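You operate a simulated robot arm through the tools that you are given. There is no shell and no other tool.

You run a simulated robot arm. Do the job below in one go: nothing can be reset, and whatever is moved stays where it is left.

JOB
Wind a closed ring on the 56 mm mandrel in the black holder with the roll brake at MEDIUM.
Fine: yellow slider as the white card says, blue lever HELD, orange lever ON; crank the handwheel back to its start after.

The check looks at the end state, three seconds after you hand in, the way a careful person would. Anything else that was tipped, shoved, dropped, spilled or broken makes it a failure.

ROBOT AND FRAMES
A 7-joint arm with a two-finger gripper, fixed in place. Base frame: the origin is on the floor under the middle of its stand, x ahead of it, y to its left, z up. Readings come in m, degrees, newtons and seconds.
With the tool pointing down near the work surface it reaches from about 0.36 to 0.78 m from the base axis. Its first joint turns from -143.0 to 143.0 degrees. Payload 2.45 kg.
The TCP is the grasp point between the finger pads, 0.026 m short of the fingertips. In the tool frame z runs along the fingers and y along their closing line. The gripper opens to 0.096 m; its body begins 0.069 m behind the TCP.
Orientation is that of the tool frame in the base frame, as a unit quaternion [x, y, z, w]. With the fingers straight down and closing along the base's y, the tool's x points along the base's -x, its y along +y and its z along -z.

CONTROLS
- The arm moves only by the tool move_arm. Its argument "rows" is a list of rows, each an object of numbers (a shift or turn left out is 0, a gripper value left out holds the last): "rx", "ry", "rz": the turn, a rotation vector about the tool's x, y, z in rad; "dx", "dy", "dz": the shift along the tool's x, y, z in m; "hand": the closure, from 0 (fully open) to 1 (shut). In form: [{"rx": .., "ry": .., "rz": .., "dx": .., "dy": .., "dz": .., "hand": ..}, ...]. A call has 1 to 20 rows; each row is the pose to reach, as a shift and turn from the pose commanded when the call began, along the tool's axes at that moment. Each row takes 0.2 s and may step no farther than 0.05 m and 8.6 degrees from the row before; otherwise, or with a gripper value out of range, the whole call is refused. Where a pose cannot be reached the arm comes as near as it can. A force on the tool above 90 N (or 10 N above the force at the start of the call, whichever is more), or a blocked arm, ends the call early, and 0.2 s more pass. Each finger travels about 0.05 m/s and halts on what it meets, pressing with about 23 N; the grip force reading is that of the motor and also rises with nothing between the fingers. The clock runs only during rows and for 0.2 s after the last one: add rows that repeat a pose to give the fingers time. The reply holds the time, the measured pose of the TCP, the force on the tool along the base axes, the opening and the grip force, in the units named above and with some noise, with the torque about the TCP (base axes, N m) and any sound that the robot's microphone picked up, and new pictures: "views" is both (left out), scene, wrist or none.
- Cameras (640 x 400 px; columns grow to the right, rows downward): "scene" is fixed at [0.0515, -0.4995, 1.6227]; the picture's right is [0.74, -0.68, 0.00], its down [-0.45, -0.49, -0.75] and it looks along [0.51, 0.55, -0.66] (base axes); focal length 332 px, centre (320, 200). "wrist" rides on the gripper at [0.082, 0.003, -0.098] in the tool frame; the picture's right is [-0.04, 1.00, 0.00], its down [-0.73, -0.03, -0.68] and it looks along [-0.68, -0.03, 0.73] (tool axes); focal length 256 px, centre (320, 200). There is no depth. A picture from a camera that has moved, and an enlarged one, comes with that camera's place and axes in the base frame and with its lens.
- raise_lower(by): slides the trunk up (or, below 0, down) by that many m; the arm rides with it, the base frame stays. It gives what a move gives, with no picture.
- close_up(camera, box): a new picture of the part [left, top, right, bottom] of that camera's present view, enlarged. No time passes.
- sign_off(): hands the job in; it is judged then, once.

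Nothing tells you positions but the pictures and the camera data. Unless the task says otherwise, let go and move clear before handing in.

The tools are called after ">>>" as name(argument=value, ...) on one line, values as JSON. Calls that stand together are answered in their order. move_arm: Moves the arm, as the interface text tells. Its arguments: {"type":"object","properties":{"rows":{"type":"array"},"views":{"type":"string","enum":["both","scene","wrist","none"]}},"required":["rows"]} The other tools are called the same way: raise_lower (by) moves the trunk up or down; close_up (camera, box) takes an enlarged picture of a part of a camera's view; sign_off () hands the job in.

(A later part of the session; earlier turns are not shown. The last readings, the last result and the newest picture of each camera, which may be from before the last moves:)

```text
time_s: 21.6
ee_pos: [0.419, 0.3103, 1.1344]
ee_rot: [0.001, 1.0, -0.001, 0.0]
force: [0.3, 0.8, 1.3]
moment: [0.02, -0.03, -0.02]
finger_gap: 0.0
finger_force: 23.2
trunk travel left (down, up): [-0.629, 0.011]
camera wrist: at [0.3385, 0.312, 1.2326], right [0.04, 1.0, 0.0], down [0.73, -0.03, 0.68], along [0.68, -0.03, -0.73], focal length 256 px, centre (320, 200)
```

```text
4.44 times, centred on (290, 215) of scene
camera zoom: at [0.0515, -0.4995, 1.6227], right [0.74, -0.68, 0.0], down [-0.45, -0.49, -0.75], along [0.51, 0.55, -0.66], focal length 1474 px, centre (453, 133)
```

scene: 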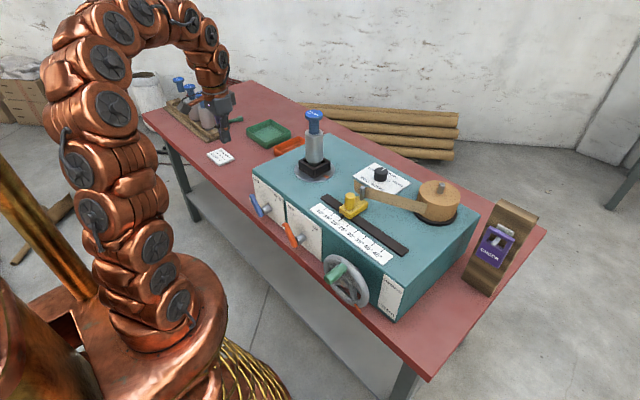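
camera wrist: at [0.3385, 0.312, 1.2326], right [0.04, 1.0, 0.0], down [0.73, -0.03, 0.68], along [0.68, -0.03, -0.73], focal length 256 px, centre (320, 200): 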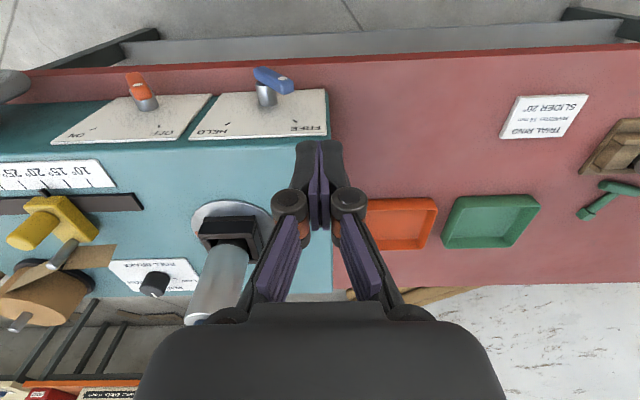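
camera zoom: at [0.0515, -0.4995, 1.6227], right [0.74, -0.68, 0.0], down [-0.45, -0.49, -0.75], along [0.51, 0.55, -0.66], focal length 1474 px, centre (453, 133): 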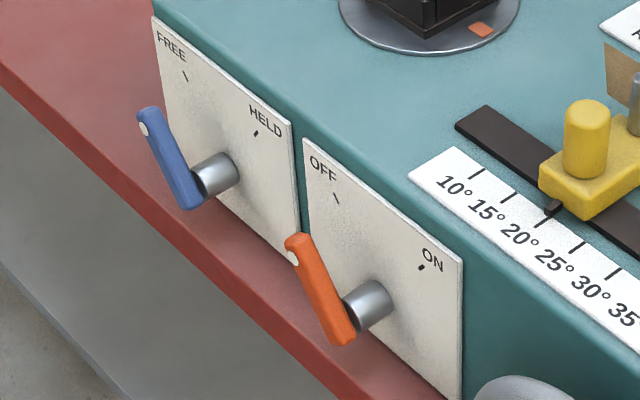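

The blue lever's pivot is at about y=0.230, z=0.862, with its tip near (0.448, 0.264, 0.911). I'll lower the trunk, then come down beside the lever with a slight forward tilt.

>>> raise_lower(by=-0.15)

```text
time_s: 23.4
ee_pos: [0.4183, 0.309, 0.9844]
ee_rot: [0.0, 1.0, 0.0, 0.0]
force: [0.2, 0.2, 0.4]
moment: [0.03, -0.01, -0.04]
finger_gap: 0.0
finger_force: 23.0
trunk travel left (down, up): [-0.479, 0.161]
```

>>> move_arm(rows=[{"dy": 0.006, "ry": -0.1, "dz": 0.02}, {"dy": 0.006, "ry": -0.2, "dz": 0.045}, {"dy": 0.006, "ry": -0.2, "dz": 0.0715, "dx": -0.01}, {"dy": 0.006, "ry": -0.2, "dz": 0.0715, "dx": -0.0235}, {"dy": 0.006, "ry": -0.2, "dz": 0.0715, "dx": -0.0235}])

>>> close_up(camera="scene", box=[200, 130, 340, 260])

```text
time_s: 24.6
ee_pos: [0.4416, 0.3153, 0.9129]
ee_rot: [0.0, 0.995, 0.0, 0.1]
force: [0.0, 0.1, -0.2]
moment: [-0.01, -0.01, -0.02]
finger_gap: 0.0
finger_force: 22.9
trunk travel left (down, up): [-0.479, 0.161]
camera wrist: at [0.3445, 0.318, 0.9929], right [0.04, 1.0, 0.01], down [0.58, -0.03, 0.81], along [0.81, -0.03, -0.58], focal length 256 px, centre (320, 200)
```

scene: 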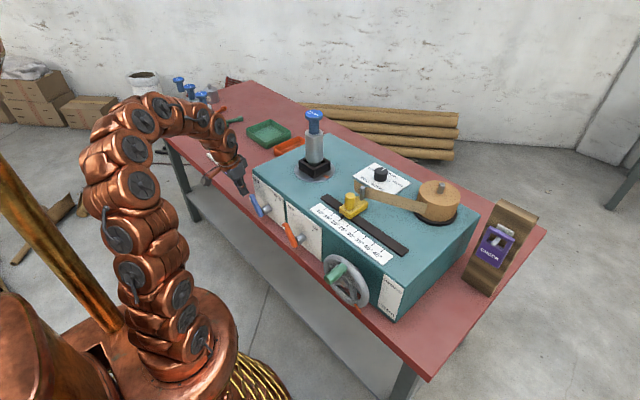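
wrist: 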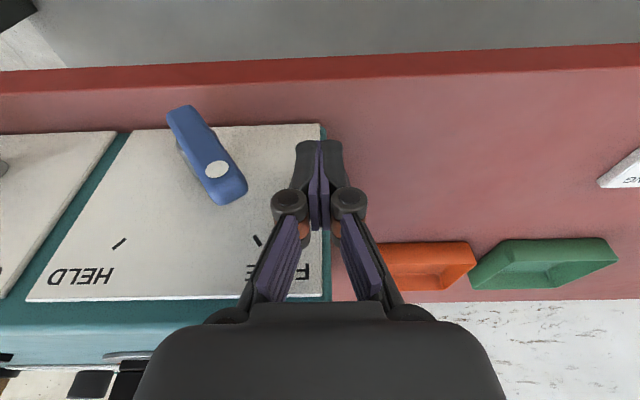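

```text
3.08 times, centred on (270, 195) of scene
camera zoom: at [0.0515, -0.4995, 1.6227], right [0.74, -0.68, 0.0], down [-0.45, -0.49, -0.75], along [0.51, 0.55, -0.66], focal length 1020 px, centre (474, 215)
```

zoom: 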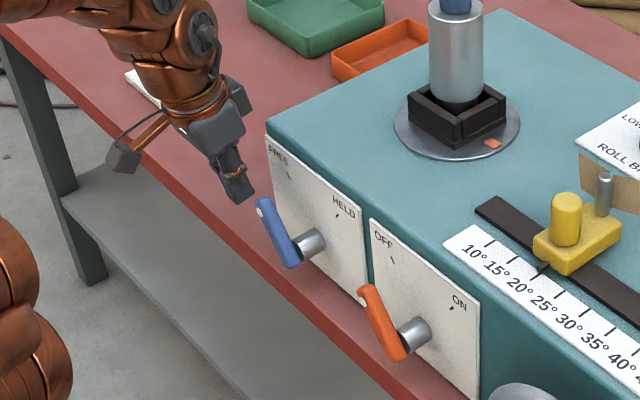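

The shut fingers are right beside the blue lever, at lever height. I'll push it slowly in -y and look again before finishing the stroke.

>>> move_arm(rows=[{"dy": -0.02}, {"dy": -0.03}, {"dy": -0.038}, {"dy": -0.046}, {"dy": -0.054}, {"dy": -0.062}, {"dy": -0.07}, {"dy": -0.07}])

```text
time_s: 26.4
ee_pos: [0.441, 0.2443, 0.9126]
ee_rot: [0.001, 0.995, 0.0, 0.099]
force: [-0.2, 0.6, 0.1]
moment: [0.03, 0.0, 0.04]
finger_gap: 0.0
finger_force: 23.0
trunk travel left (down, up): [-0.479, 0.161]
camera wrist: at [0.3433, 0.2477, 0.9922], right [0.04, 1.0, 0.01], down [0.58, -0.03, 0.81], along [0.81, -0.03, -0.58], focal length 256 px, centre (320, 200)
```

scene: 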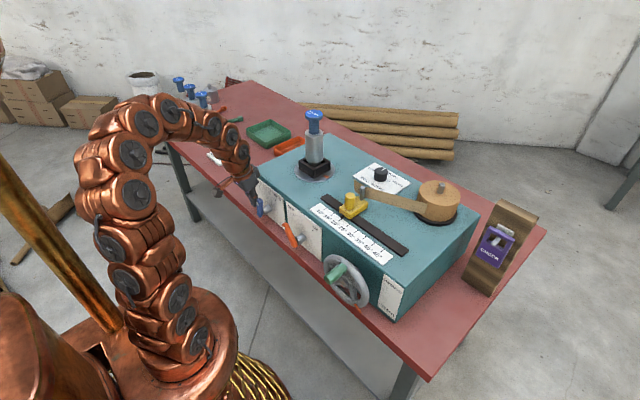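
wrist: 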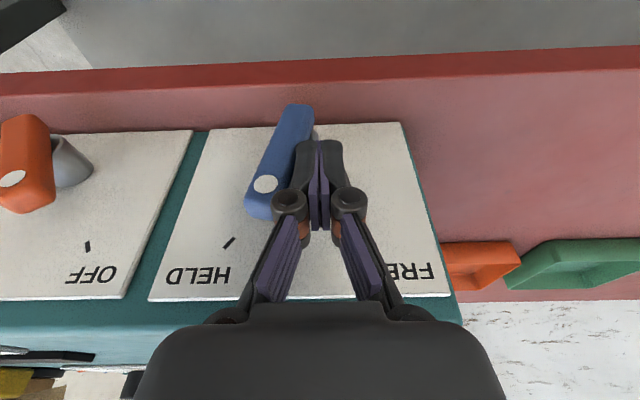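

The lever is past vertical, at roughly -12°. I'll push on towards the HELD tick.

>>> move_arm(rows=[{"dy": -0.004}, {"dy": -0.008}, {"dy": -0.011}, {"dy": -0.011}])

>>> close_up(camera="wrist", box=[160, 90, 360, 215])

>>> close_up(camera="scene", box=[230, 160, 310, 250])

```text
time_s: 27.4
ee_pos: [0.441, 0.2339, 0.9124]
ee_rot: [0.002, 0.995, -0.001, 0.1]
force: [-0.3, -0.7, 0.0]
moment: [0.02, 0.0, -0.03]
finger_gap: 0.0
finger_force: 23.1
trunk travel left (down, up): [-0.479, 0.161]
camera wrist: at [0.3436, 0.237, 0.9925], right [0.04, 1.0, 0.01], down [0.58, -0.03, 0.81], along [0.81, -0.03, -0.58], focal length 256 px, centre (320, 200)
```

scene: 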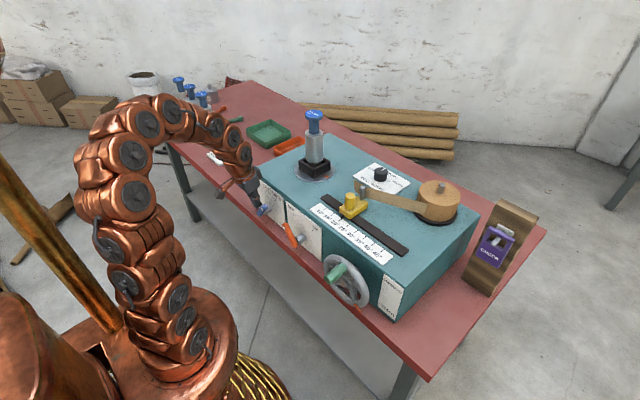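
wrist: 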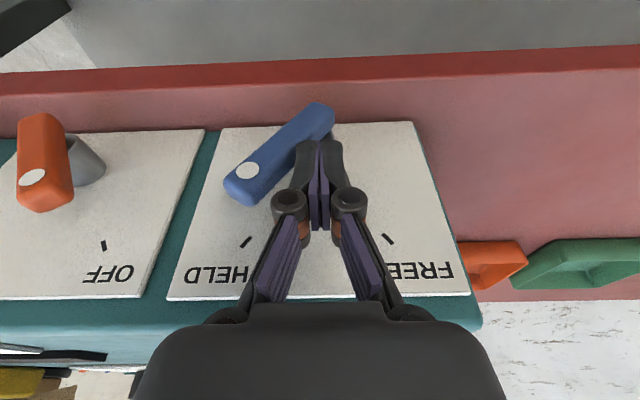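

```text
3.20 times, centred on (260, 152) of wrist
camera zoom: at [0.3436, 0.237, 0.9925], right [0.04, 1.0, 0.01], down [0.58, -0.03, 0.81], along [0.81, -0.03, -0.58], focal length 819 px, centre (512, 352)
```

zoom: 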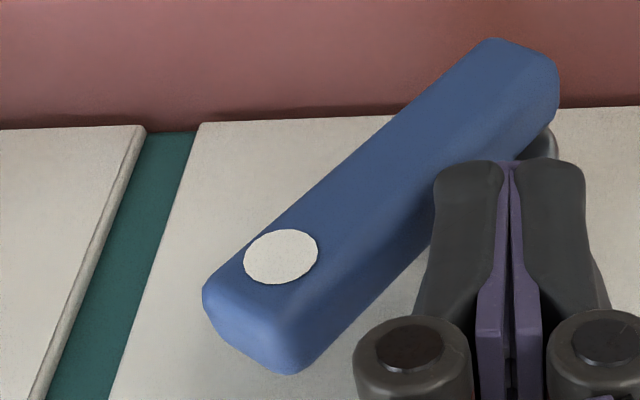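

```text
4.44 times, centred on (270, 205) of scene
camera zoom: at [0.0515, -0.4995, 1.6227], right [0.74, -0.68, 0.0], down [-0.45, -0.49, -0.75], along [0.51, 0.55, -0.66], focal length 1474 px, centre (542, 178)
```

zoom: 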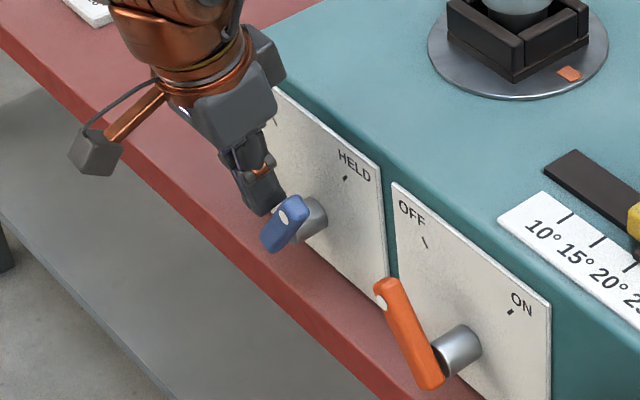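

The blue lever now mirrors its old position and sits at HELD. I'll back off, lift over it and come down on the left of the orange lever (pivot at about y=0.052).

>>> move_arm(rows=[{"dy": 0.012}, {"dy": 0.012, "dx": -0.006, "dz": -0.0294}, {"dy": 0.012, "dx": -0.0139, "dz": -0.0686}, {"dy": -0.03, "dx": -0.0139, "dz": -0.0686}, {"dy": -0.07, "dx": -0.0139, "dz": -0.0686}, {"dy": -0.095, "dx": -0.0139, "dz": -0.0686}, {"dy": -0.095, "dx": -0.0139, "dz": -0.0686}])

>>> close_up(camera="scene", box=[230, 160, 330, 260])

```text
time_s: 29.0
ee_pos: [0.4423, 0.1377, 0.9824]
ee_rot: [0.0, 0.995, 0.0, 0.099]
force: [0.4, 0.9, 0.9]
moment: [-0.03, -0.04, 0.03]
finger_gap: 0.0
finger_force: 22.8
trunk travel left (down, up): [-0.479, 0.161]
camera wrist: at [0.3447, 0.1413, 1.0625], right [0.04, 1.0, 0.01], down [0.58, -0.03, 0.81], along [0.81, -0.03, -0.58], focal length 256 px, centre (320, 200)
```

scene: 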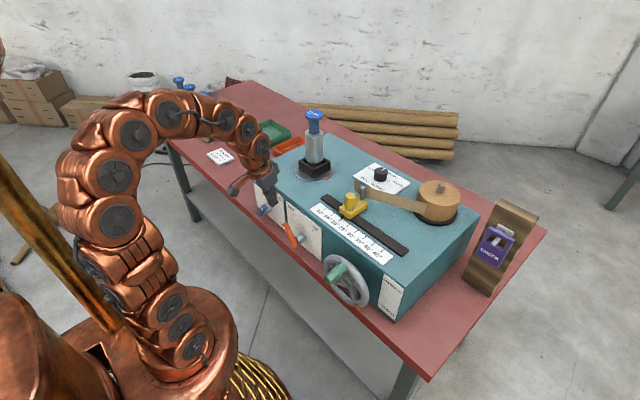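
wrist: 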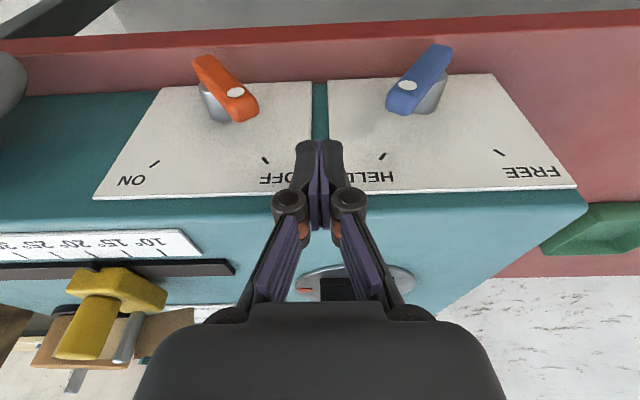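

```text
4.00 times, centred on (280, 210) of scene
camera zoom: at [0.0515, -0.4995, 1.6227], right [0.74, -0.68, 0.0], down [-0.45, -0.49, -0.75], along [0.51, 0.55, -0.66], focal length 1327 px, centre (480, 160)
```

zoom: 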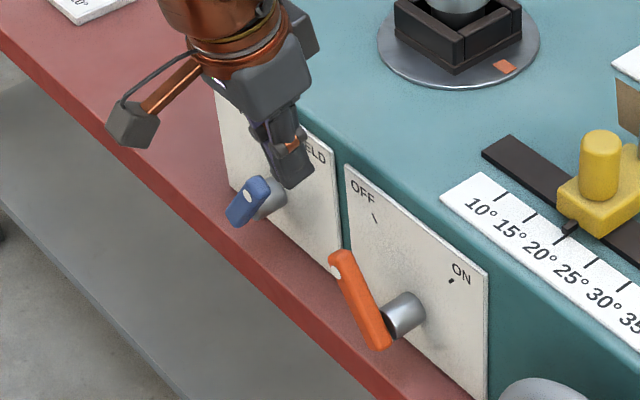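

Blue reads HELD. Now I'll go down on the +y side of the orange lever and push it towards ON with the same stroke.

>>> move_arm(rows=[{"dx": 0.007, "dz": 0.0343}, {"dx": 0.0139, "dz": 0.0686}, {"dx": 0.0139, "dz": 0.0686, "dy": -0.02}, {"dx": 0.0139, "dz": 0.0686, "dy": -0.03}, {"dx": 0.0139, "dz": 0.0686, "dy": -0.038}, {"dx": 0.0139, "dz": 0.0686, "dy": -0.046}, {"dx": 0.0139, "dz": 0.0686, "dy": -0.054}, {"dx": 0.0139, "dz": 0.0686, "dy": -0.062}, {"dx": 0.0139, "dz": 0.0686, "dy": -0.07}, {"dx": 0.0139, "dz": 0.0686, "dy": -0.076}, {"dx": 0.0139, "dz": 0.0686, "dy": -0.0825}, {"dx": 0.0139, "dz": 0.0686, "dy": -0.0825}])

```text
time_s: 31.6
ee_pos: [0.4414, 0.0555, 0.9149]
ee_rot: [0.001, 0.995, -0.001, 0.1]
force: [0.0, 0.0, 0.3]
moment: [0.03, -0.02, -0.01]
finger_gap: 0.0
finger_force: 23.5
trunk travel left (down, up): [-0.479, 0.161]
camera wrist: at [0.3445, 0.0587, 0.9936], right [0.04, 1.0, 0.01], down [0.58, -0.03, 0.81], along [0.81, -0.03, -0.58], focal length 256 px, centre (320, 200)
```

scene: 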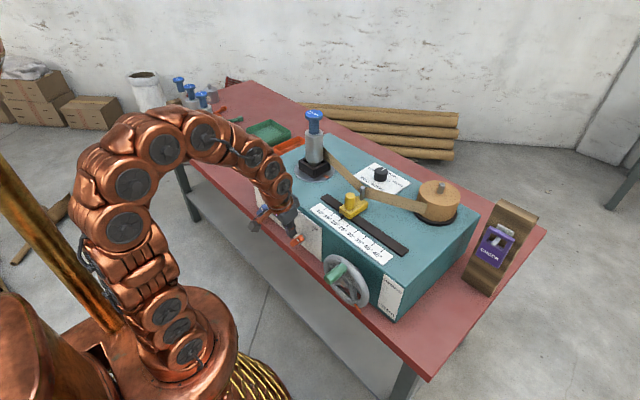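
wrist: 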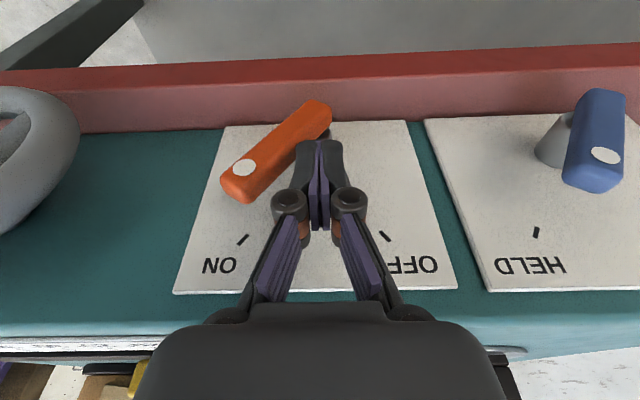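

The orange lever is at ON, and the tape now runs from the roll past the pin to the mandrel. I'll lift away and check everything before cranking.

>>> move_arm(rows=[{"dy": 0.012}, {"dy": 0.012, "dx": -0.007, "dz": -0.0343}, {"dy": 0.012, "dx": 0.018, "dz": -0.07}, {"dy": -0.02, "dx": 0.018, "dz": -0.1}, {"dy": -0.06, "dx": 0.018, "dz": -0.12}, {"dy": -0.1, "dx": 0.018, "dz": -0.13}, {"dy": -0.1, "dx": 0.018, "dz": -0.13}])

>>> close_up(camera="scene", box=[240, 150, 420, 330])

>>> close_up(camera="scene", box=[280, 120, 400, 200])

```text
time_s: 33.2
ee_pos: [0.3958, -0.0451, 1.0353]
ee_rot: [-0.001, 0.995, 0.0, 0.099]
force: [-0.1, 0.2, 0.2]
moment: [-0.01, 0.01, -0.02]
finger_gap: 0.0
finger_force: 23.4
trunk travel left (down, up): [-0.479, 0.161]
camera wrist: at [0.298, -0.0416, 1.1164], right [0.04, 1.0, 0.01], down [0.58, -0.03, 0.81], along [0.81, -0.03, -0.58], focal length 256 px, centre (320, 200)
```

scene: 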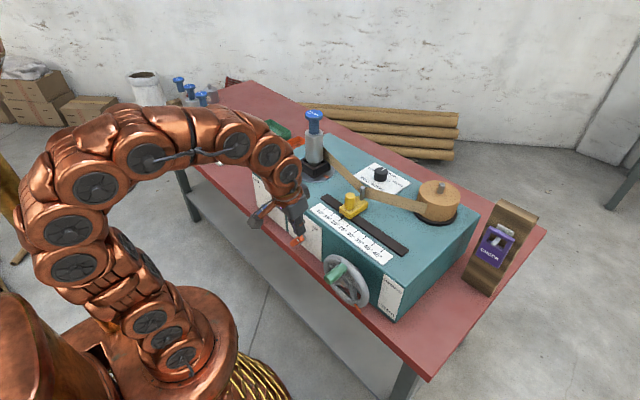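
wrist: 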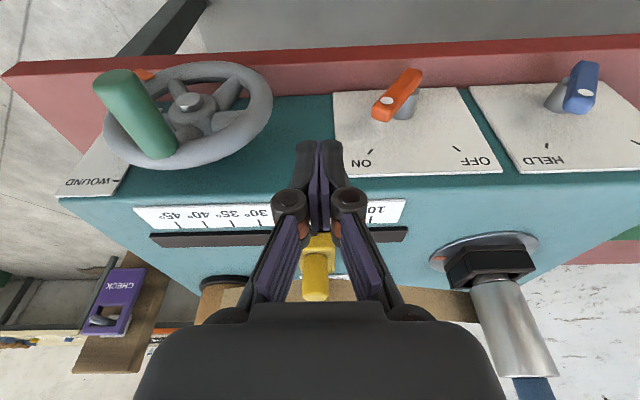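

```text
2.22 times, centred on (330, 240) of scene
camera zoom: at [0.0515, -0.4995, 1.6227], right [0.74, -0.68, 0.0], down [-0.45, -0.49, -0.75], along [0.51, 0.55, -0.66], focal length 737 px, centre (298, 111)
```

zoom: 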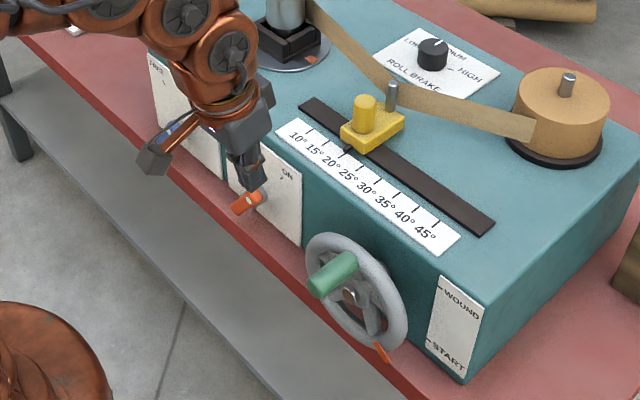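

```text
5.00 times, centred on (340, 160) of scene
camera zoom: at [0.0515, -0.4995, 1.6227], right [0.74, -0.68, 0.0], down [-0.45, -0.49, -0.75], along [0.51, 0.55, -0.66], focal length 1658 px, centre (220, 400)
```

zoom: 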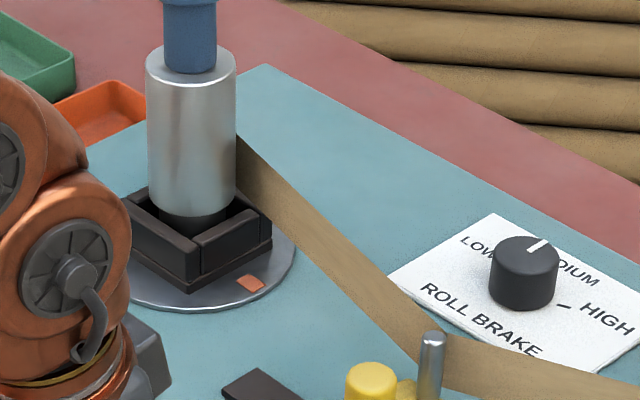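

All the settings are in place: MEDIUM, 20°, HELD and ON. The green handle lies along x at about y=-0.174, z=0.963, with the wheel axis at about (y=-0.1725, z=0.891). I'll move above the handle with a bit more forward tilt and open the fingers.

>>> move_arm(rows=[{"dy": -0.04, "ry": -0.075, "hand": 0.6}, {"dy": -0.08, "ry": -0.15, "hand": 0.4}, {"dy": -0.115, "ry": -0.15, "dx": -0.002, "hand": 0.4}, {"dy": -0.129, "ry": -0.15, "dx": -0.002, "hand": 0.4}, {"dy": -0.129, "ry": -0.15, "dx": -0.002, "hand": 0.4}])

>>> close_up(camera="scene", box=[280, 200, 420, 330])

>>> close_up(camera="wrist", box=[200, 50, 440, 200])

```text
time_s: 34.4
ee_pos: [0.3989, -0.1713, 1.0383]
ee_rot: [-0.001, 0.985, 0.0, 0.175]
force: [0.6, -0.8, -0.2]
moment: [0.01, 0.0, 0.02]
finger_gap: 0.0578
finger_force: 0.1
trunk travel left (down, up): [-0.479, 0.161]
camera wrist: at [0.2901, -0.169, 1.1021], right [0.04, 1.0, 0.01], down [0.46, -0.03, 0.89], along [0.89, -0.03, -0.46], focal length 256 px, centre (320, 200)
```

scene: 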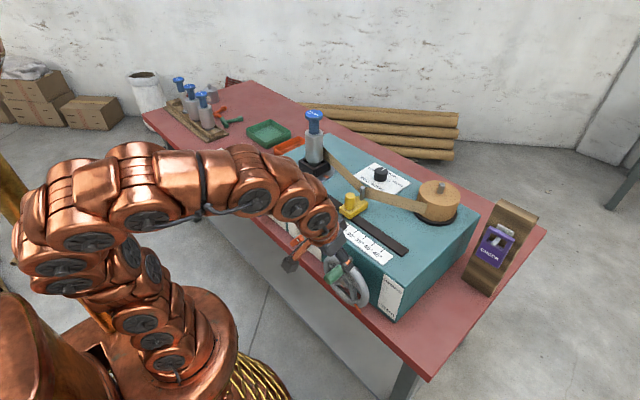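
wrist: 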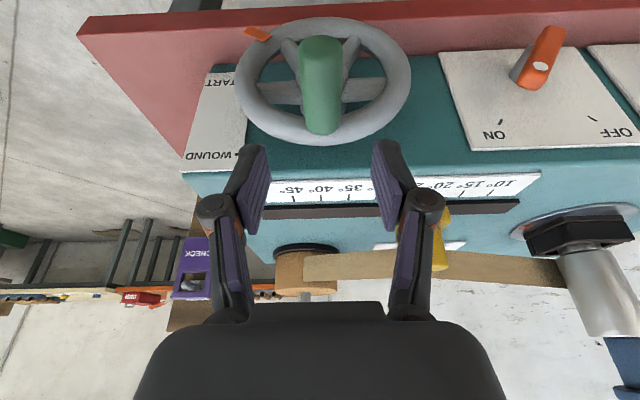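

```text
3.08 times, centred on (350, 265) of scene
camera zoom: at [0.0515, -0.4995, 1.6227], right [0.74, -0.68, 0.0], down [-0.45, -0.49, -0.75], along [0.51, 0.55, -0.66], focal length 1020 px, centre (228, 0)
```

zoom: 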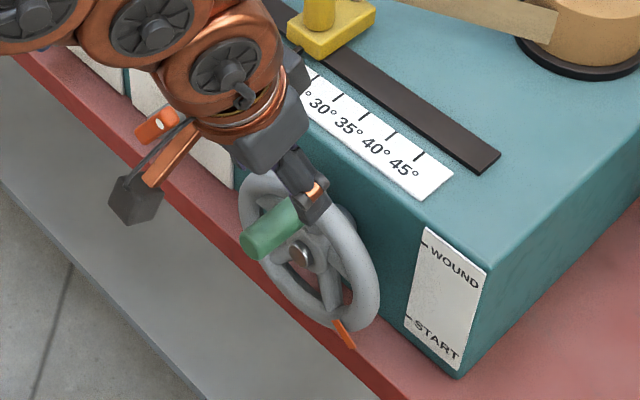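

```text
2.67 times, centred on (320, 125) of wrist
camera zoom: at [0.2901, -0.169, 1.1021], right [0.04, 1.0, 0.01], down [0.46, -0.03, 0.89], along [0.89, -0.03, -0.46], focal length 683 px, centre (320, 400)
```

zoom: 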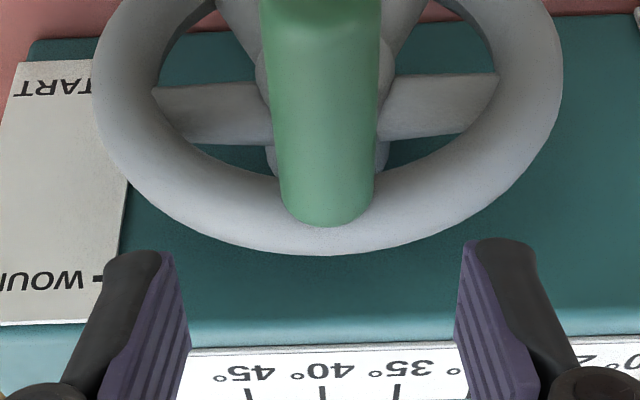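

The handle is centred between the open fingers. I'll go straight down over it and grip.

>>> move_arm(rows=[{"dx": 0.0133, "dz": 0.035}, {"dx": 0.022, "dz": 0.058}, {"dx": 0.0267, "dz": 0.0701}, {"dx": 0.0267, "dz": 0.0701, "hand": 0.85}, {"dx": 0.0267, "dz": 0.0701, "hand": 0.85}, {"dx": 0.0267, "dz": 0.0701, "hand": 0.85}, {"dx": 0.0267, "dz": 0.0701, "hand": 0.85}])

>>> close_up(camera="wrist", box=[200, 80, 440, 230])

```text
time_s: 36.0
ee_pos: [0.3984, -0.1719, 0.9634]
ee_rot: [0.0, 0.985, 0.001, 0.174]
force: [-0.9, 1.3, 0.7]
moment: [0.05, -0.06, -0.02]
finger_gap: 0.024
finger_force: 45.0
trunk travel left (down, up): [-0.479, 0.161]
camera wrist: at [0.2887, -0.1697, 1.0274], right [0.04, 1.0, 0.01], down [0.46, -0.03, 0.89], along [0.89, -0.03, -0.46], focal length 256 px, centre (320, 200)
```

scene: 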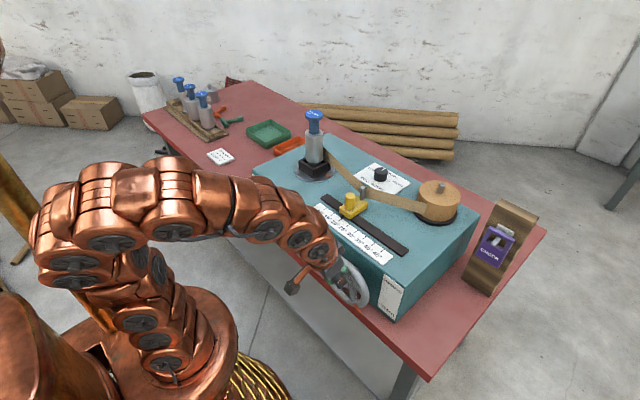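
wrist: 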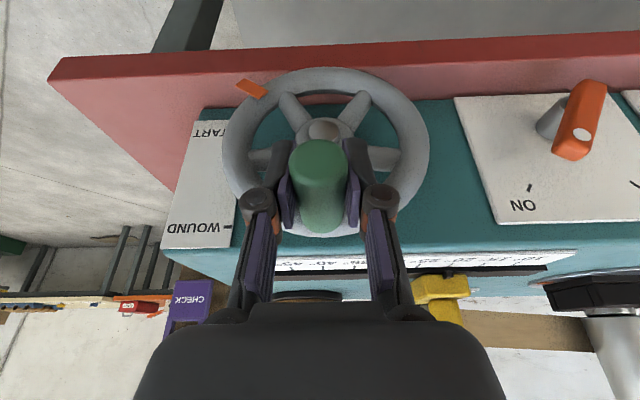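

```text
2.67 times, centred on (320, 155) of wrist
camera zoom: at [0.2887, -0.1697, 1.0274], right [0.04, 1.0, 0.01], down [0.46, -0.03, 0.89], along [0.89, -0.03, -0.46], focal length 683 px, centre (320, 320)
```

zoom: 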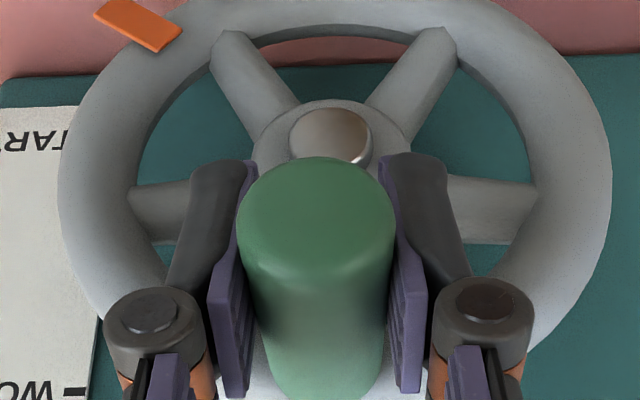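

The handle is held with almost no load. I'll try a small counter-clockwise turn (towards +y, the short way from START to WOUND) and see whether the wheel and mandrel plate respond.

>>> move_arm(rows=[{"dy": 0.004}, {"dy": 0.008, "dx": 0.0002, "dz": 0.0004}, {"dy": 0.012, "dx": 0.0004, "dz": 0.001}, {"dy": 0.012, "dx": 0.0004, "dz": 0.001}])

>>> close_up(camera="scene", box=[260, 150, 420, 330])

```text
time_s: 37.0
ee_pos: [0.3975, -0.1701, 0.9638]
ee_rot: [0.001, 0.984, 0.001, 0.176]
force: [-18.5, -61.0, 15.6]
moment: [-0.16, -1.09, -1.04]
finger_gap: 0.0246
finger_force: 45.0
trunk travel left (down, up): [-0.479, 0.161]
camera wrist: at [0.2886, -0.1668, 1.0271], right [0.04, 1.0, 0.01], down [0.45, -0.03, 0.89], along [0.89, -0.03, -0.45], focal length 256 px, centre (320, 200)
```

scene: 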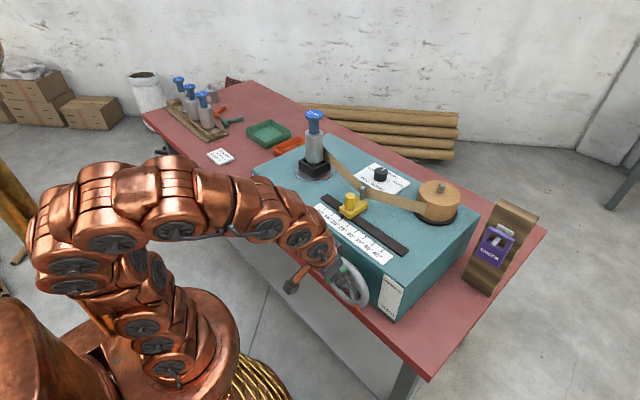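
wrist: 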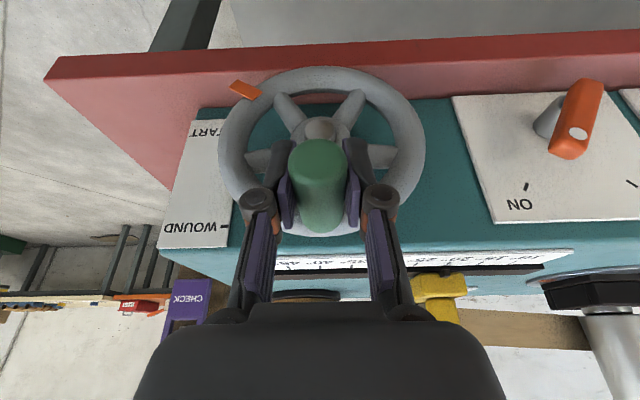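

```text
2.22 times, centred on (340, 240) of scene
camera zoom: at [0.0515, -0.4995, 1.6227], right [0.74, -0.68, 0.0], down [-0.45, -0.49, -0.75], along [0.51, 0.55, -0.66], focal length 737 px, centre (276, 111)
```

zoom: 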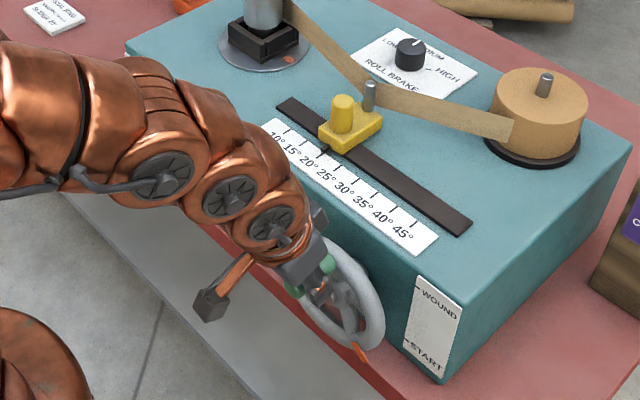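

The short way is blocked by a stop (61 N), so winding must go the long way round: clockwise from START to WOUND, about 294°. I'll ease the pressure and turn clockwise by 30° first.

>>> move_arm(rows=[{"dy": -0.012, "dx": -0.0004, "dz": -0.001}, {"dy": -0.0193, "dx": -0.0002, "dz": -0.0007}, {"dy": -0.0266, "dx": 0.0001, "dz": 0.0004}, {"dy": -0.0336, "dx": 0.0008, "dz": 0.0022}, {"dy": -0.0405, "dx": 0.0017, "dz": 0.0047}, {"dy": -0.047, "dx": 0.0028, "dz": 0.0078}, {"dy": -0.047, "dx": 0.0028, "dz": 0.0078}])

>>> close_up(camera="scene", box=[260, 150, 420, 330])

```text
time_s: 38.6
ee_pos: [0.3986, -0.2083, 0.9527]
ee_rot: [0.0, 0.985, 0.0, 0.173]
force: [-16.7, 11.0, -6.2]
moment: [0.31, 0.17, 0.24]
finger_gap: 0.0244
finger_force: 45.0
trunk travel left (down, up): [-0.479, 0.161]
camera wrist: at [0.2902, -0.2044, 1.0165], right [0.04, 1.0, 0.01], down [0.46, -0.03, 0.89], along [0.89, -0.03, -0.46], focal length 256 px, centre (320, 200)
```

scene: 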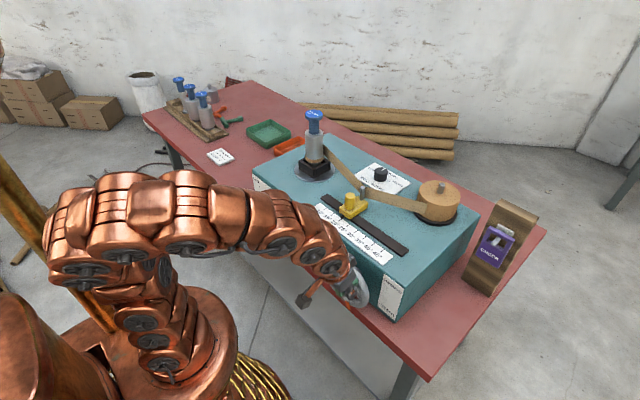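
wrist: 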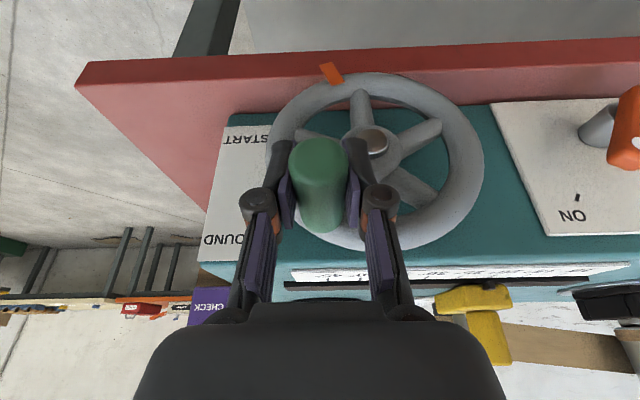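

```text
2.22 times, centred on (340, 240) of scene
camera zoom: at [0.0515, -0.4995, 1.6227], right [0.74, -0.68, 0.0], down [-0.45, -0.49, -0.75], along [0.51, 0.55, -0.66], focal length 737 px, centre (276, 111)
```

zoom: 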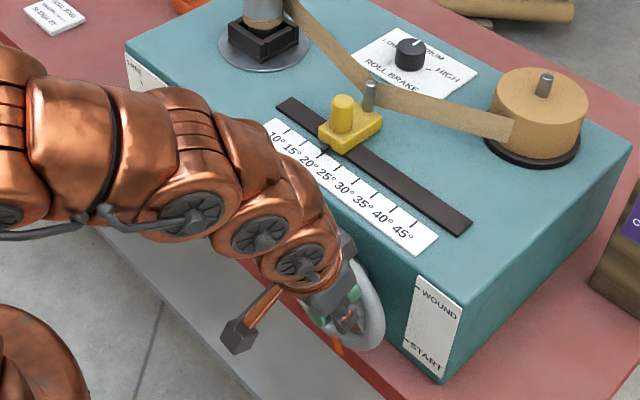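

The wheel turns freely clockwise and tape is starting to wrap the mandrel. I'll continue to 90°.

>>> move_arm(rows=[{"dy": -0.0061, "dx": 0.0014, "dz": 0.0038}, {"dy": -0.0118, "dx": 0.003, "dz": 0.0081}, {"dy": -0.017, "dx": 0.0048, "dz": 0.013}, {"dy": -0.0216, "dx": 0.0067, "dz": 0.0183}, {"dy": -0.0256, "dx": 0.0088, "dz": 0.024}, {"dy": -0.0289, "dx": 0.0111, "dz": 0.0302}, {"dy": -0.0316, "dx": 0.0135, "dz": 0.0366}, {"dy": -0.0335, "dx": 0.0159, "dz": 0.0433}, {"dy": -0.0346, "dx": 0.0184, "dz": 0.05}, {"dy": -0.035, "dx": 0.0209, "dz": 0.0569}, {"dy": -0.035, "dx": 0.0209, "dz": 0.0569}])

>>> close_up(camera="scene", box=[260, 150, 420, 330])

```text
time_s: 41.0
ee_pos: [0.399, -0.2381, 0.8959]
ee_rot: [0.0, 0.985, -0.002, 0.175]
force: [20.6, 54.2, 15.3]
moment: [1.04, -1.17, 0.84]
finger_gap: 0.0247
finger_force: 44.9
trunk travel left (down, up): [-0.479, 0.161]
camera wrist: at [0.2904, -0.2344, 0.9593], right [0.04, 1.0, 0.01], down [0.45, -0.03, 0.89], along [0.89, -0.03, -0.46], focal length 256 px, centre (320, 200)
```

scene: 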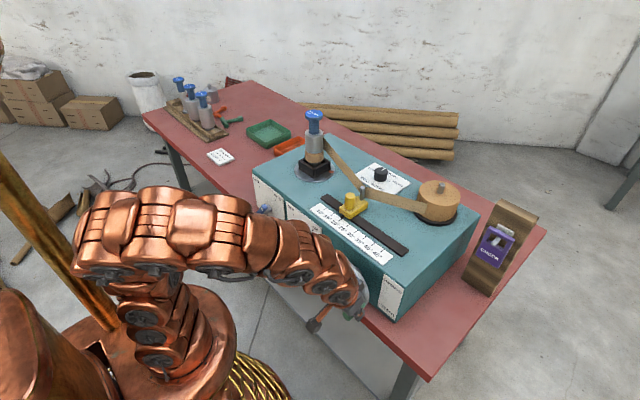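
wrist: 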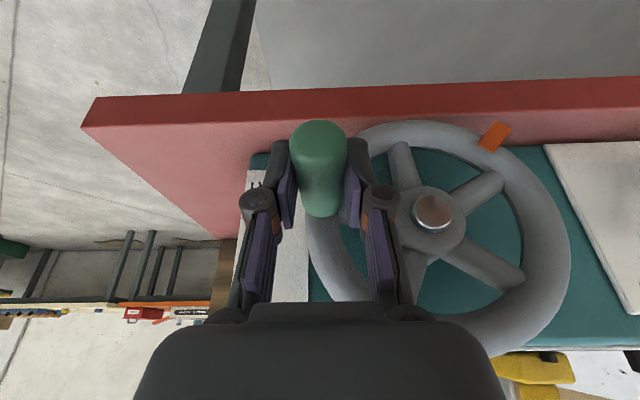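

```text
2.22 times, centred on (340, 240) of scene
camera zoom: at [0.0515, -0.4995, 1.6227], right [0.74, -0.68, 0.0], down [-0.45, -0.49, -0.75], along [0.51, 0.55, -0.66], focal length 737 px, centre (276, 111)
```

zoom: 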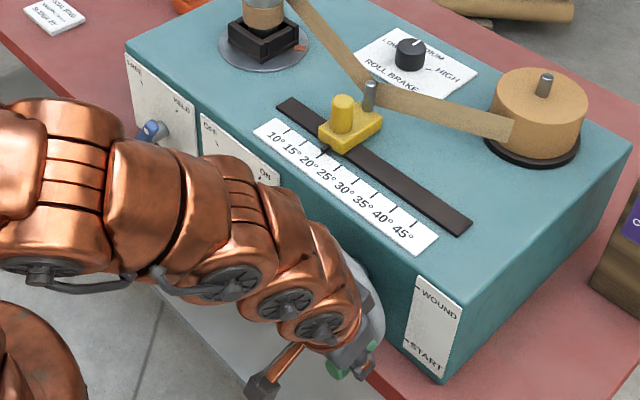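

The winding works, but my radius guess was slightly large and the handle slid a bit towards the fingertips. I'll loosen the fingers a little, recentre on the handle and grip again.

>>> move_arm(rows=[{"hand": 0.62}, {"dy": 0.002, "hand": 0.62}, {"dy": 0.003, "dx": 0.0017, "dz": 0.0047}, {"dy": 0.003, "dx": 0.0034, "dz": 0.0094}, {"dy": 0.003, "dx": 0.0034, "dz": 0.0094}, {"dy": 0.003, "dx": 0.0034, "dz": 0.0094, "hand": 0.85}, {"dy": 0.003, "dx": 0.0034, "dz": 0.0094, "hand": 0.85}, {"dy": 0.003, "dx": 0.0034, "dz": 0.0094, "hand": 0.85}])

>>> close_up(camera="wrist", box=[220, 80, 540, 280])

```text
time_s: 42.8
ee_pos: [0.3999, -0.2371, 0.8831]
ee_rot: [0.0, 0.985, 0.0, 0.174]
force: [0.5, 24.3, 4.3]
moment: [0.13, 0.1, 0.43]
finger_gap: 0.0241
finger_force: 45.7
trunk travel left (down, up): [-0.479, 0.161]
camera wrist: at [0.2906, -0.2348, 0.9477], right [0.04, 1.0, 0.01], down [0.46, -0.03, 0.89], along [0.89, -0.03, -0.46], focal length 256 px, centre (320, 200)
```

scene: 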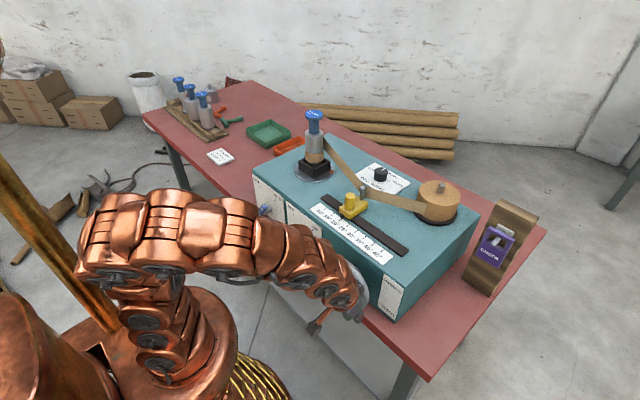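
wrist: 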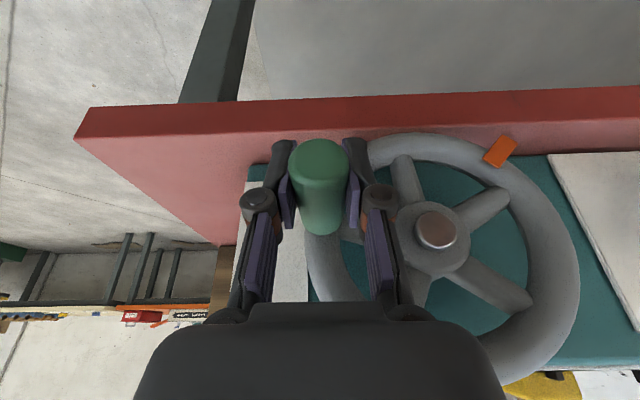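

```text
2.00 times, centred on (380, 180) of wrist
camera zoom: at [0.2906, -0.2348, 0.9477], right [0.04, 1.0, 0.01], down [0.46, -0.03, 0.89], along [0.89, -0.03, -0.46], focal length 512 px, centre (200, 240)
```

zoom: 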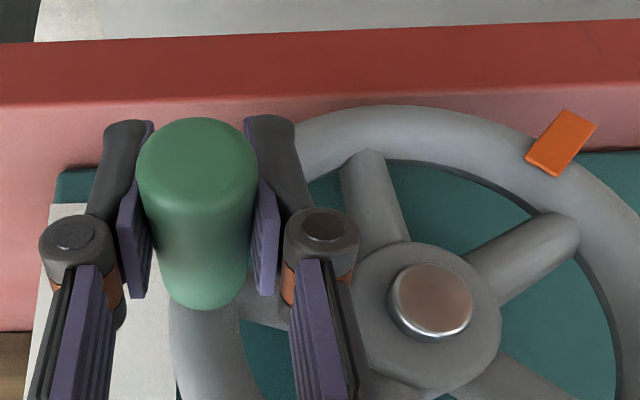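

It's centred again. A better fit gives the wheel centre at about (y=-0.1705, z=0.8935) and a radius of about 67 mm. I'll crank on down to about 153°.

>>> move_arm(rows=[{"dy": 0.0035, "dx": 0.0025, "dz": 0.0069}, {"dy": 0.0057, "dx": 0.0048, "dz": 0.0131}, {"dy": 0.0085, "dx": 0.007, "dz": 0.0192}, {"dy": 0.012, "dx": 0.0091, "dz": 0.0249}, {"dy": 0.0162, "dx": 0.0111, "dz": 0.0302}, {"dy": 0.0209, "dx": 0.0129, "dz": 0.0351}, {"dy": 0.0261, "dx": 0.0145, "dz": 0.0395}, {"dy": 0.0318, "dx": 0.016, "dz": 0.0435}, {"dy": 0.0379, "dx": 0.0172, "dz": 0.0468}, {"dy": 0.0379, "dx": 0.0172, "dz": 0.0468}])

>>> close_up(camera="scene", box=[280, 100, 440, 200])

```text
time_s: 45.0
ee_pos: [0.3987, -0.2016, 0.8314]
ee_rot: [0.0, 0.985, 0.002, 0.172]
force: [3.9, -17.8, -39.7]
moment: [-0.01, 0.74, -0.22]
finger_gap: 0.024
finger_force: 44.5
trunk travel left (down, up): [-0.479, 0.161]
camera wrist: at [0.2901, -0.1998, 0.8966], right [0.04, 1.0, 0.02], down [0.46, -0.03, 0.89], along [0.89, -0.03, -0.46], focal length 256 px, centre (320, 200)
```

scene: 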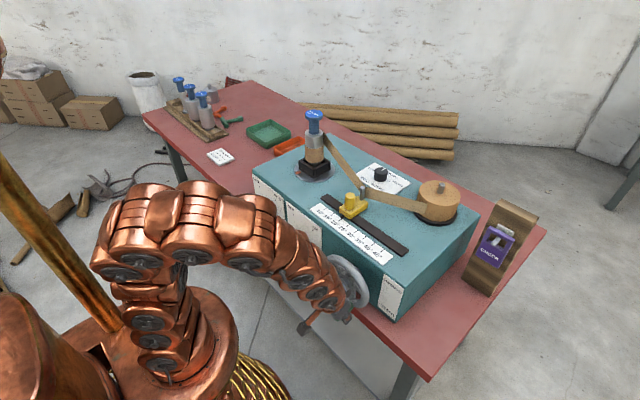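
wrist: 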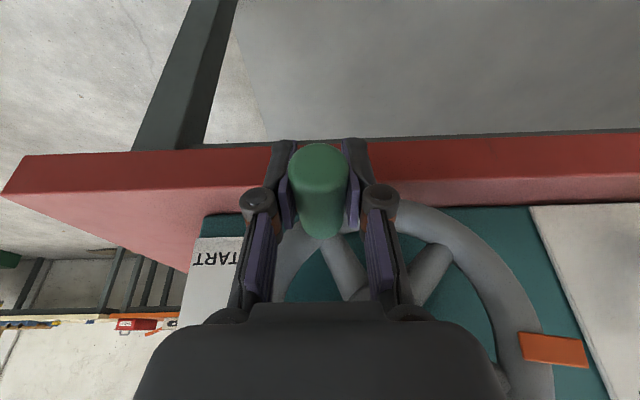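

```text
4.00 times, centred on (360, 150) of scene
camera zoom: at [0.0515, -0.4995, 1.6227], right [0.74, -0.68, 0.0], down [-0.45, -0.49, -0.75], along [0.51, 0.55, -0.66], focal length 1327 px, centre (160, 400)
```

zoom: 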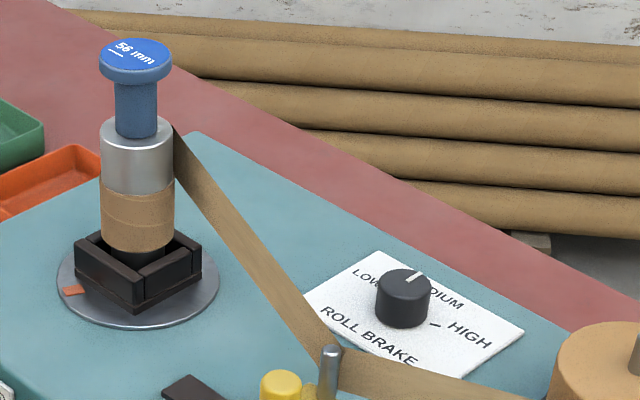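

The tape is winding neatly up the mandrel. I'll carry on through the bottom of the wheel to about 201°.

>>> move_arm(rows=[{"dy": 0.0061, "dx": 0.0021, "dz": 0.0057}, {"dy": 0.0129, "dx": 0.0029, "dz": 0.0078}, {"dy": 0.0199, "dx": 0.0034, "dz": 0.0092}, {"dy": 0.0269, "dx": 0.0036, "dz": 0.0099}, {"dy": 0.0341, "dx": 0.0036, "dz": 0.0099}, {"dy": 0.0411, "dx": 0.0034, "dz": 0.0092}, {"dy": 0.0481, "dx": 0.0029, "dz": 0.0078}, {"dy": 0.0549, "dx": 0.0021, "dz": 0.0057}, {"dy": 0.0549, "dx": 0.0021, "dz": 0.0057}])

>>> close_up(camera="scene", box=[280, 100, 440, 330])

```text
time_s: 47.0
ee_pos: [0.4103, -0.1528, 0.8323]
ee_rot: [-0.002, 0.985, 0.001, 0.174]
force: [-2.4, 1.2, -1.6]
moment: [-0.11, -0.21, 0.13]
finger_gap: 0.024
finger_force: 21.5
out of reach, approached as far as the arm can: row 5, 6, 7, 8, 9
trunk travel left (down, up): [-0.479, 0.161]
camera wrist: at [0.3016, -0.1496, 0.8964], right [0.04, 1.0, 0.01], down [0.46, -0.03, 0.89], along [0.89, -0.03, -0.46], focal length 256 px, centre (320, 200)
```

scene: 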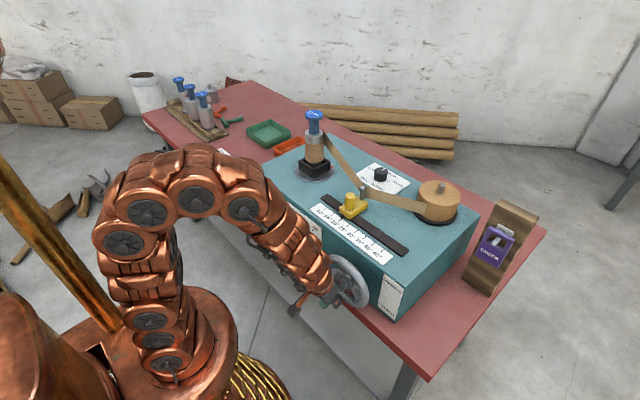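
wrist: 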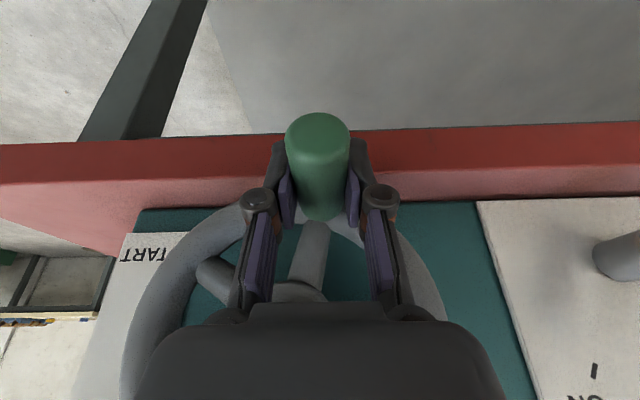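

```text
1.74 times, centred on (360, 215) of scene
camera zoom: at [0.0515, -0.4995, 1.6227], right [0.74, -0.68, 0.0], down [-0.45, -0.49, -0.75], along [0.51, 0.55, -0.66], focal length 577 px, centre (250, 174)
```

zoom: 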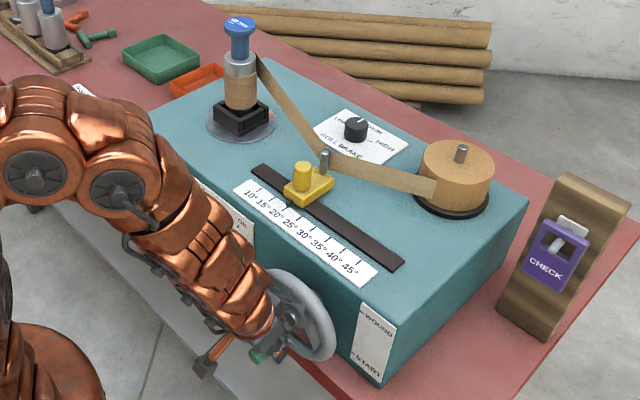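

At the bottom the arm runs out of reach with the trunk this high (the handle is now at about 195°). I'll let go, back the gripper straight up, lower the trunk and take hold of the handle again.

>>> move_arm(rows=[{"hand": 0.4}, {"hand": 0.4}, {"hand": 0.4}, {"dx": 0.0113, "dz": -0.0041}, {"dx": -0.0025, "dz": -0.042}, {"dx": -0.018, "dz": -0.0845}, {"dx": -0.0335, "dz": -0.1268}, {"dx": -0.039, "dz": -0.142}, {"dx": -0.039, "dz": -0.142}])

>>> close_up(camera="scene", box=[280, 200, 420, 330])

```text
time_s: 49.0
ee_pos: [0.3975, -0.1529, 0.9802]
ee_rot: [0.001, 0.985, 0.0, 0.174]
force: [0.3, -0.4, 0.4]
moment: [-0.01, 0.03, -0.01]
finger_gap: 0.0576
finger_force: 0.0
out of reach, approached as far as the arm can: row 4
trunk travel left (down, up): [-0.479, 0.161]
camera wrist: at [0.2897, -0.1497, 1.0444], right [0.04, 1.0, 0.01], down [0.46, -0.03, 0.89], along [0.89, -0.03, -0.46], focal length 256 px, centre (320, 200)
```

scene: 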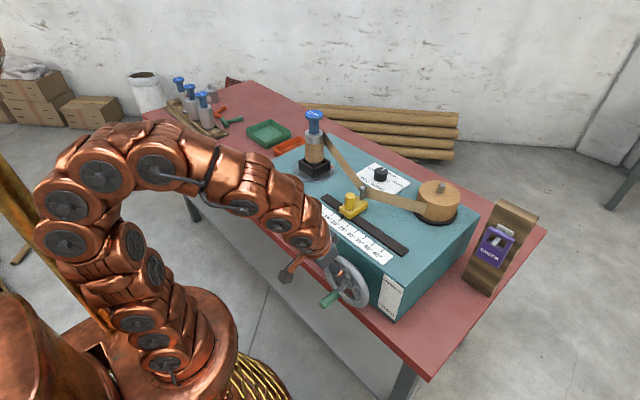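
wrist: 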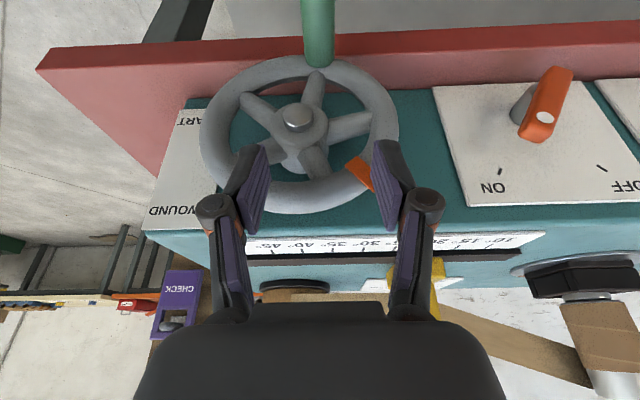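

```text
3.08 times, centred on (350, 265) of scene
camera zoom: at [0.0515, -0.4995, 1.6227], right [0.74, -0.68, 0.0], down [-0.45, -0.49, -0.75], along [0.51, 0.55, -0.66], focal length 1020 px, centre (228, 0)
```

zoom: 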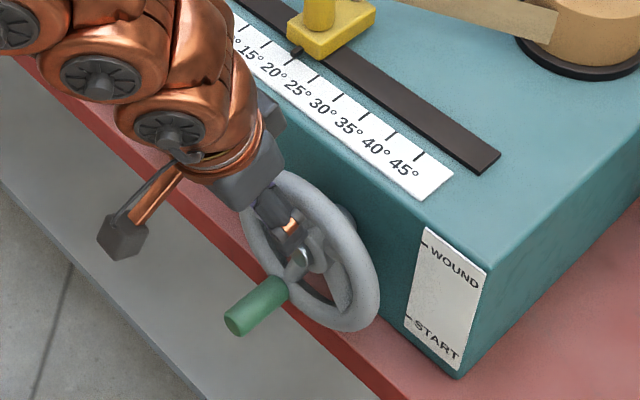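

The wheel stays where I left it, at about 195°. Lowering the trunk by 0.11 m now.

>>> raise_lower(by=-0.11)

>>> close_up(camera="wrist", box=[160, 40, 480, 240])

>>> close_up(camera="scene", box=[280, 200, 420, 330])

```text
time_s: 50.4
ee_pos: [0.3989, -0.1537, 0.8707]
ee_rot: [0.0, 0.985, 0.0, 0.174]
force: [-0.4, 0.1, 0.1]
moment: [-0.04, 0.0, 0.0]
finger_gap: 0.0577
finger_force: 0.0
trunk travel left (down, up): [-0.369, 0.271]
```

```text
2.00 times, centred on (320, 140) of wrist
camera zoom: at [0.2899, -0.1498, 0.9343], right [0.04, 1.0, 0.01], down [0.46, -0.03, 0.89], along [0.89, -0.03, -0.46], focal length 512 px, centre (320, 320)
```

zoom: 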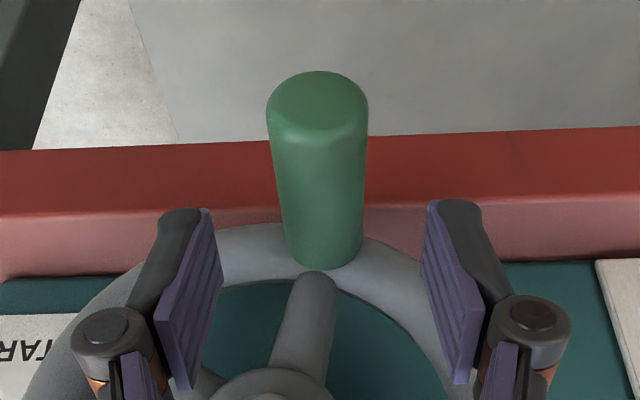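

```text
3.08 times, centred on (350, 265) of scene
camera zoom: at [0.0515, -0.4995, 1.6227], right [0.74, -0.68, 0.0], down [-0.45, -0.49, -0.75], along [0.51, 0.55, -0.66], focal length 1020 px, centre (228, 0)
```

zoom: 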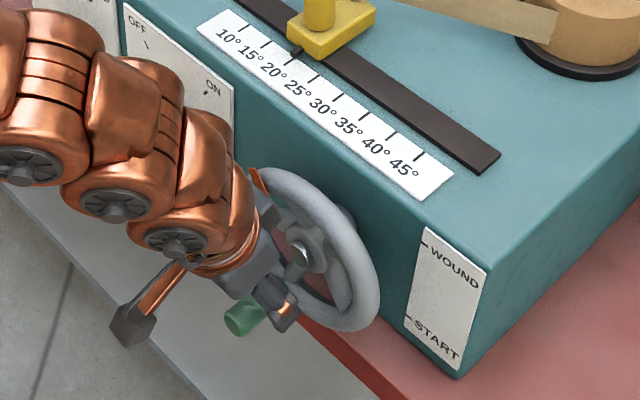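

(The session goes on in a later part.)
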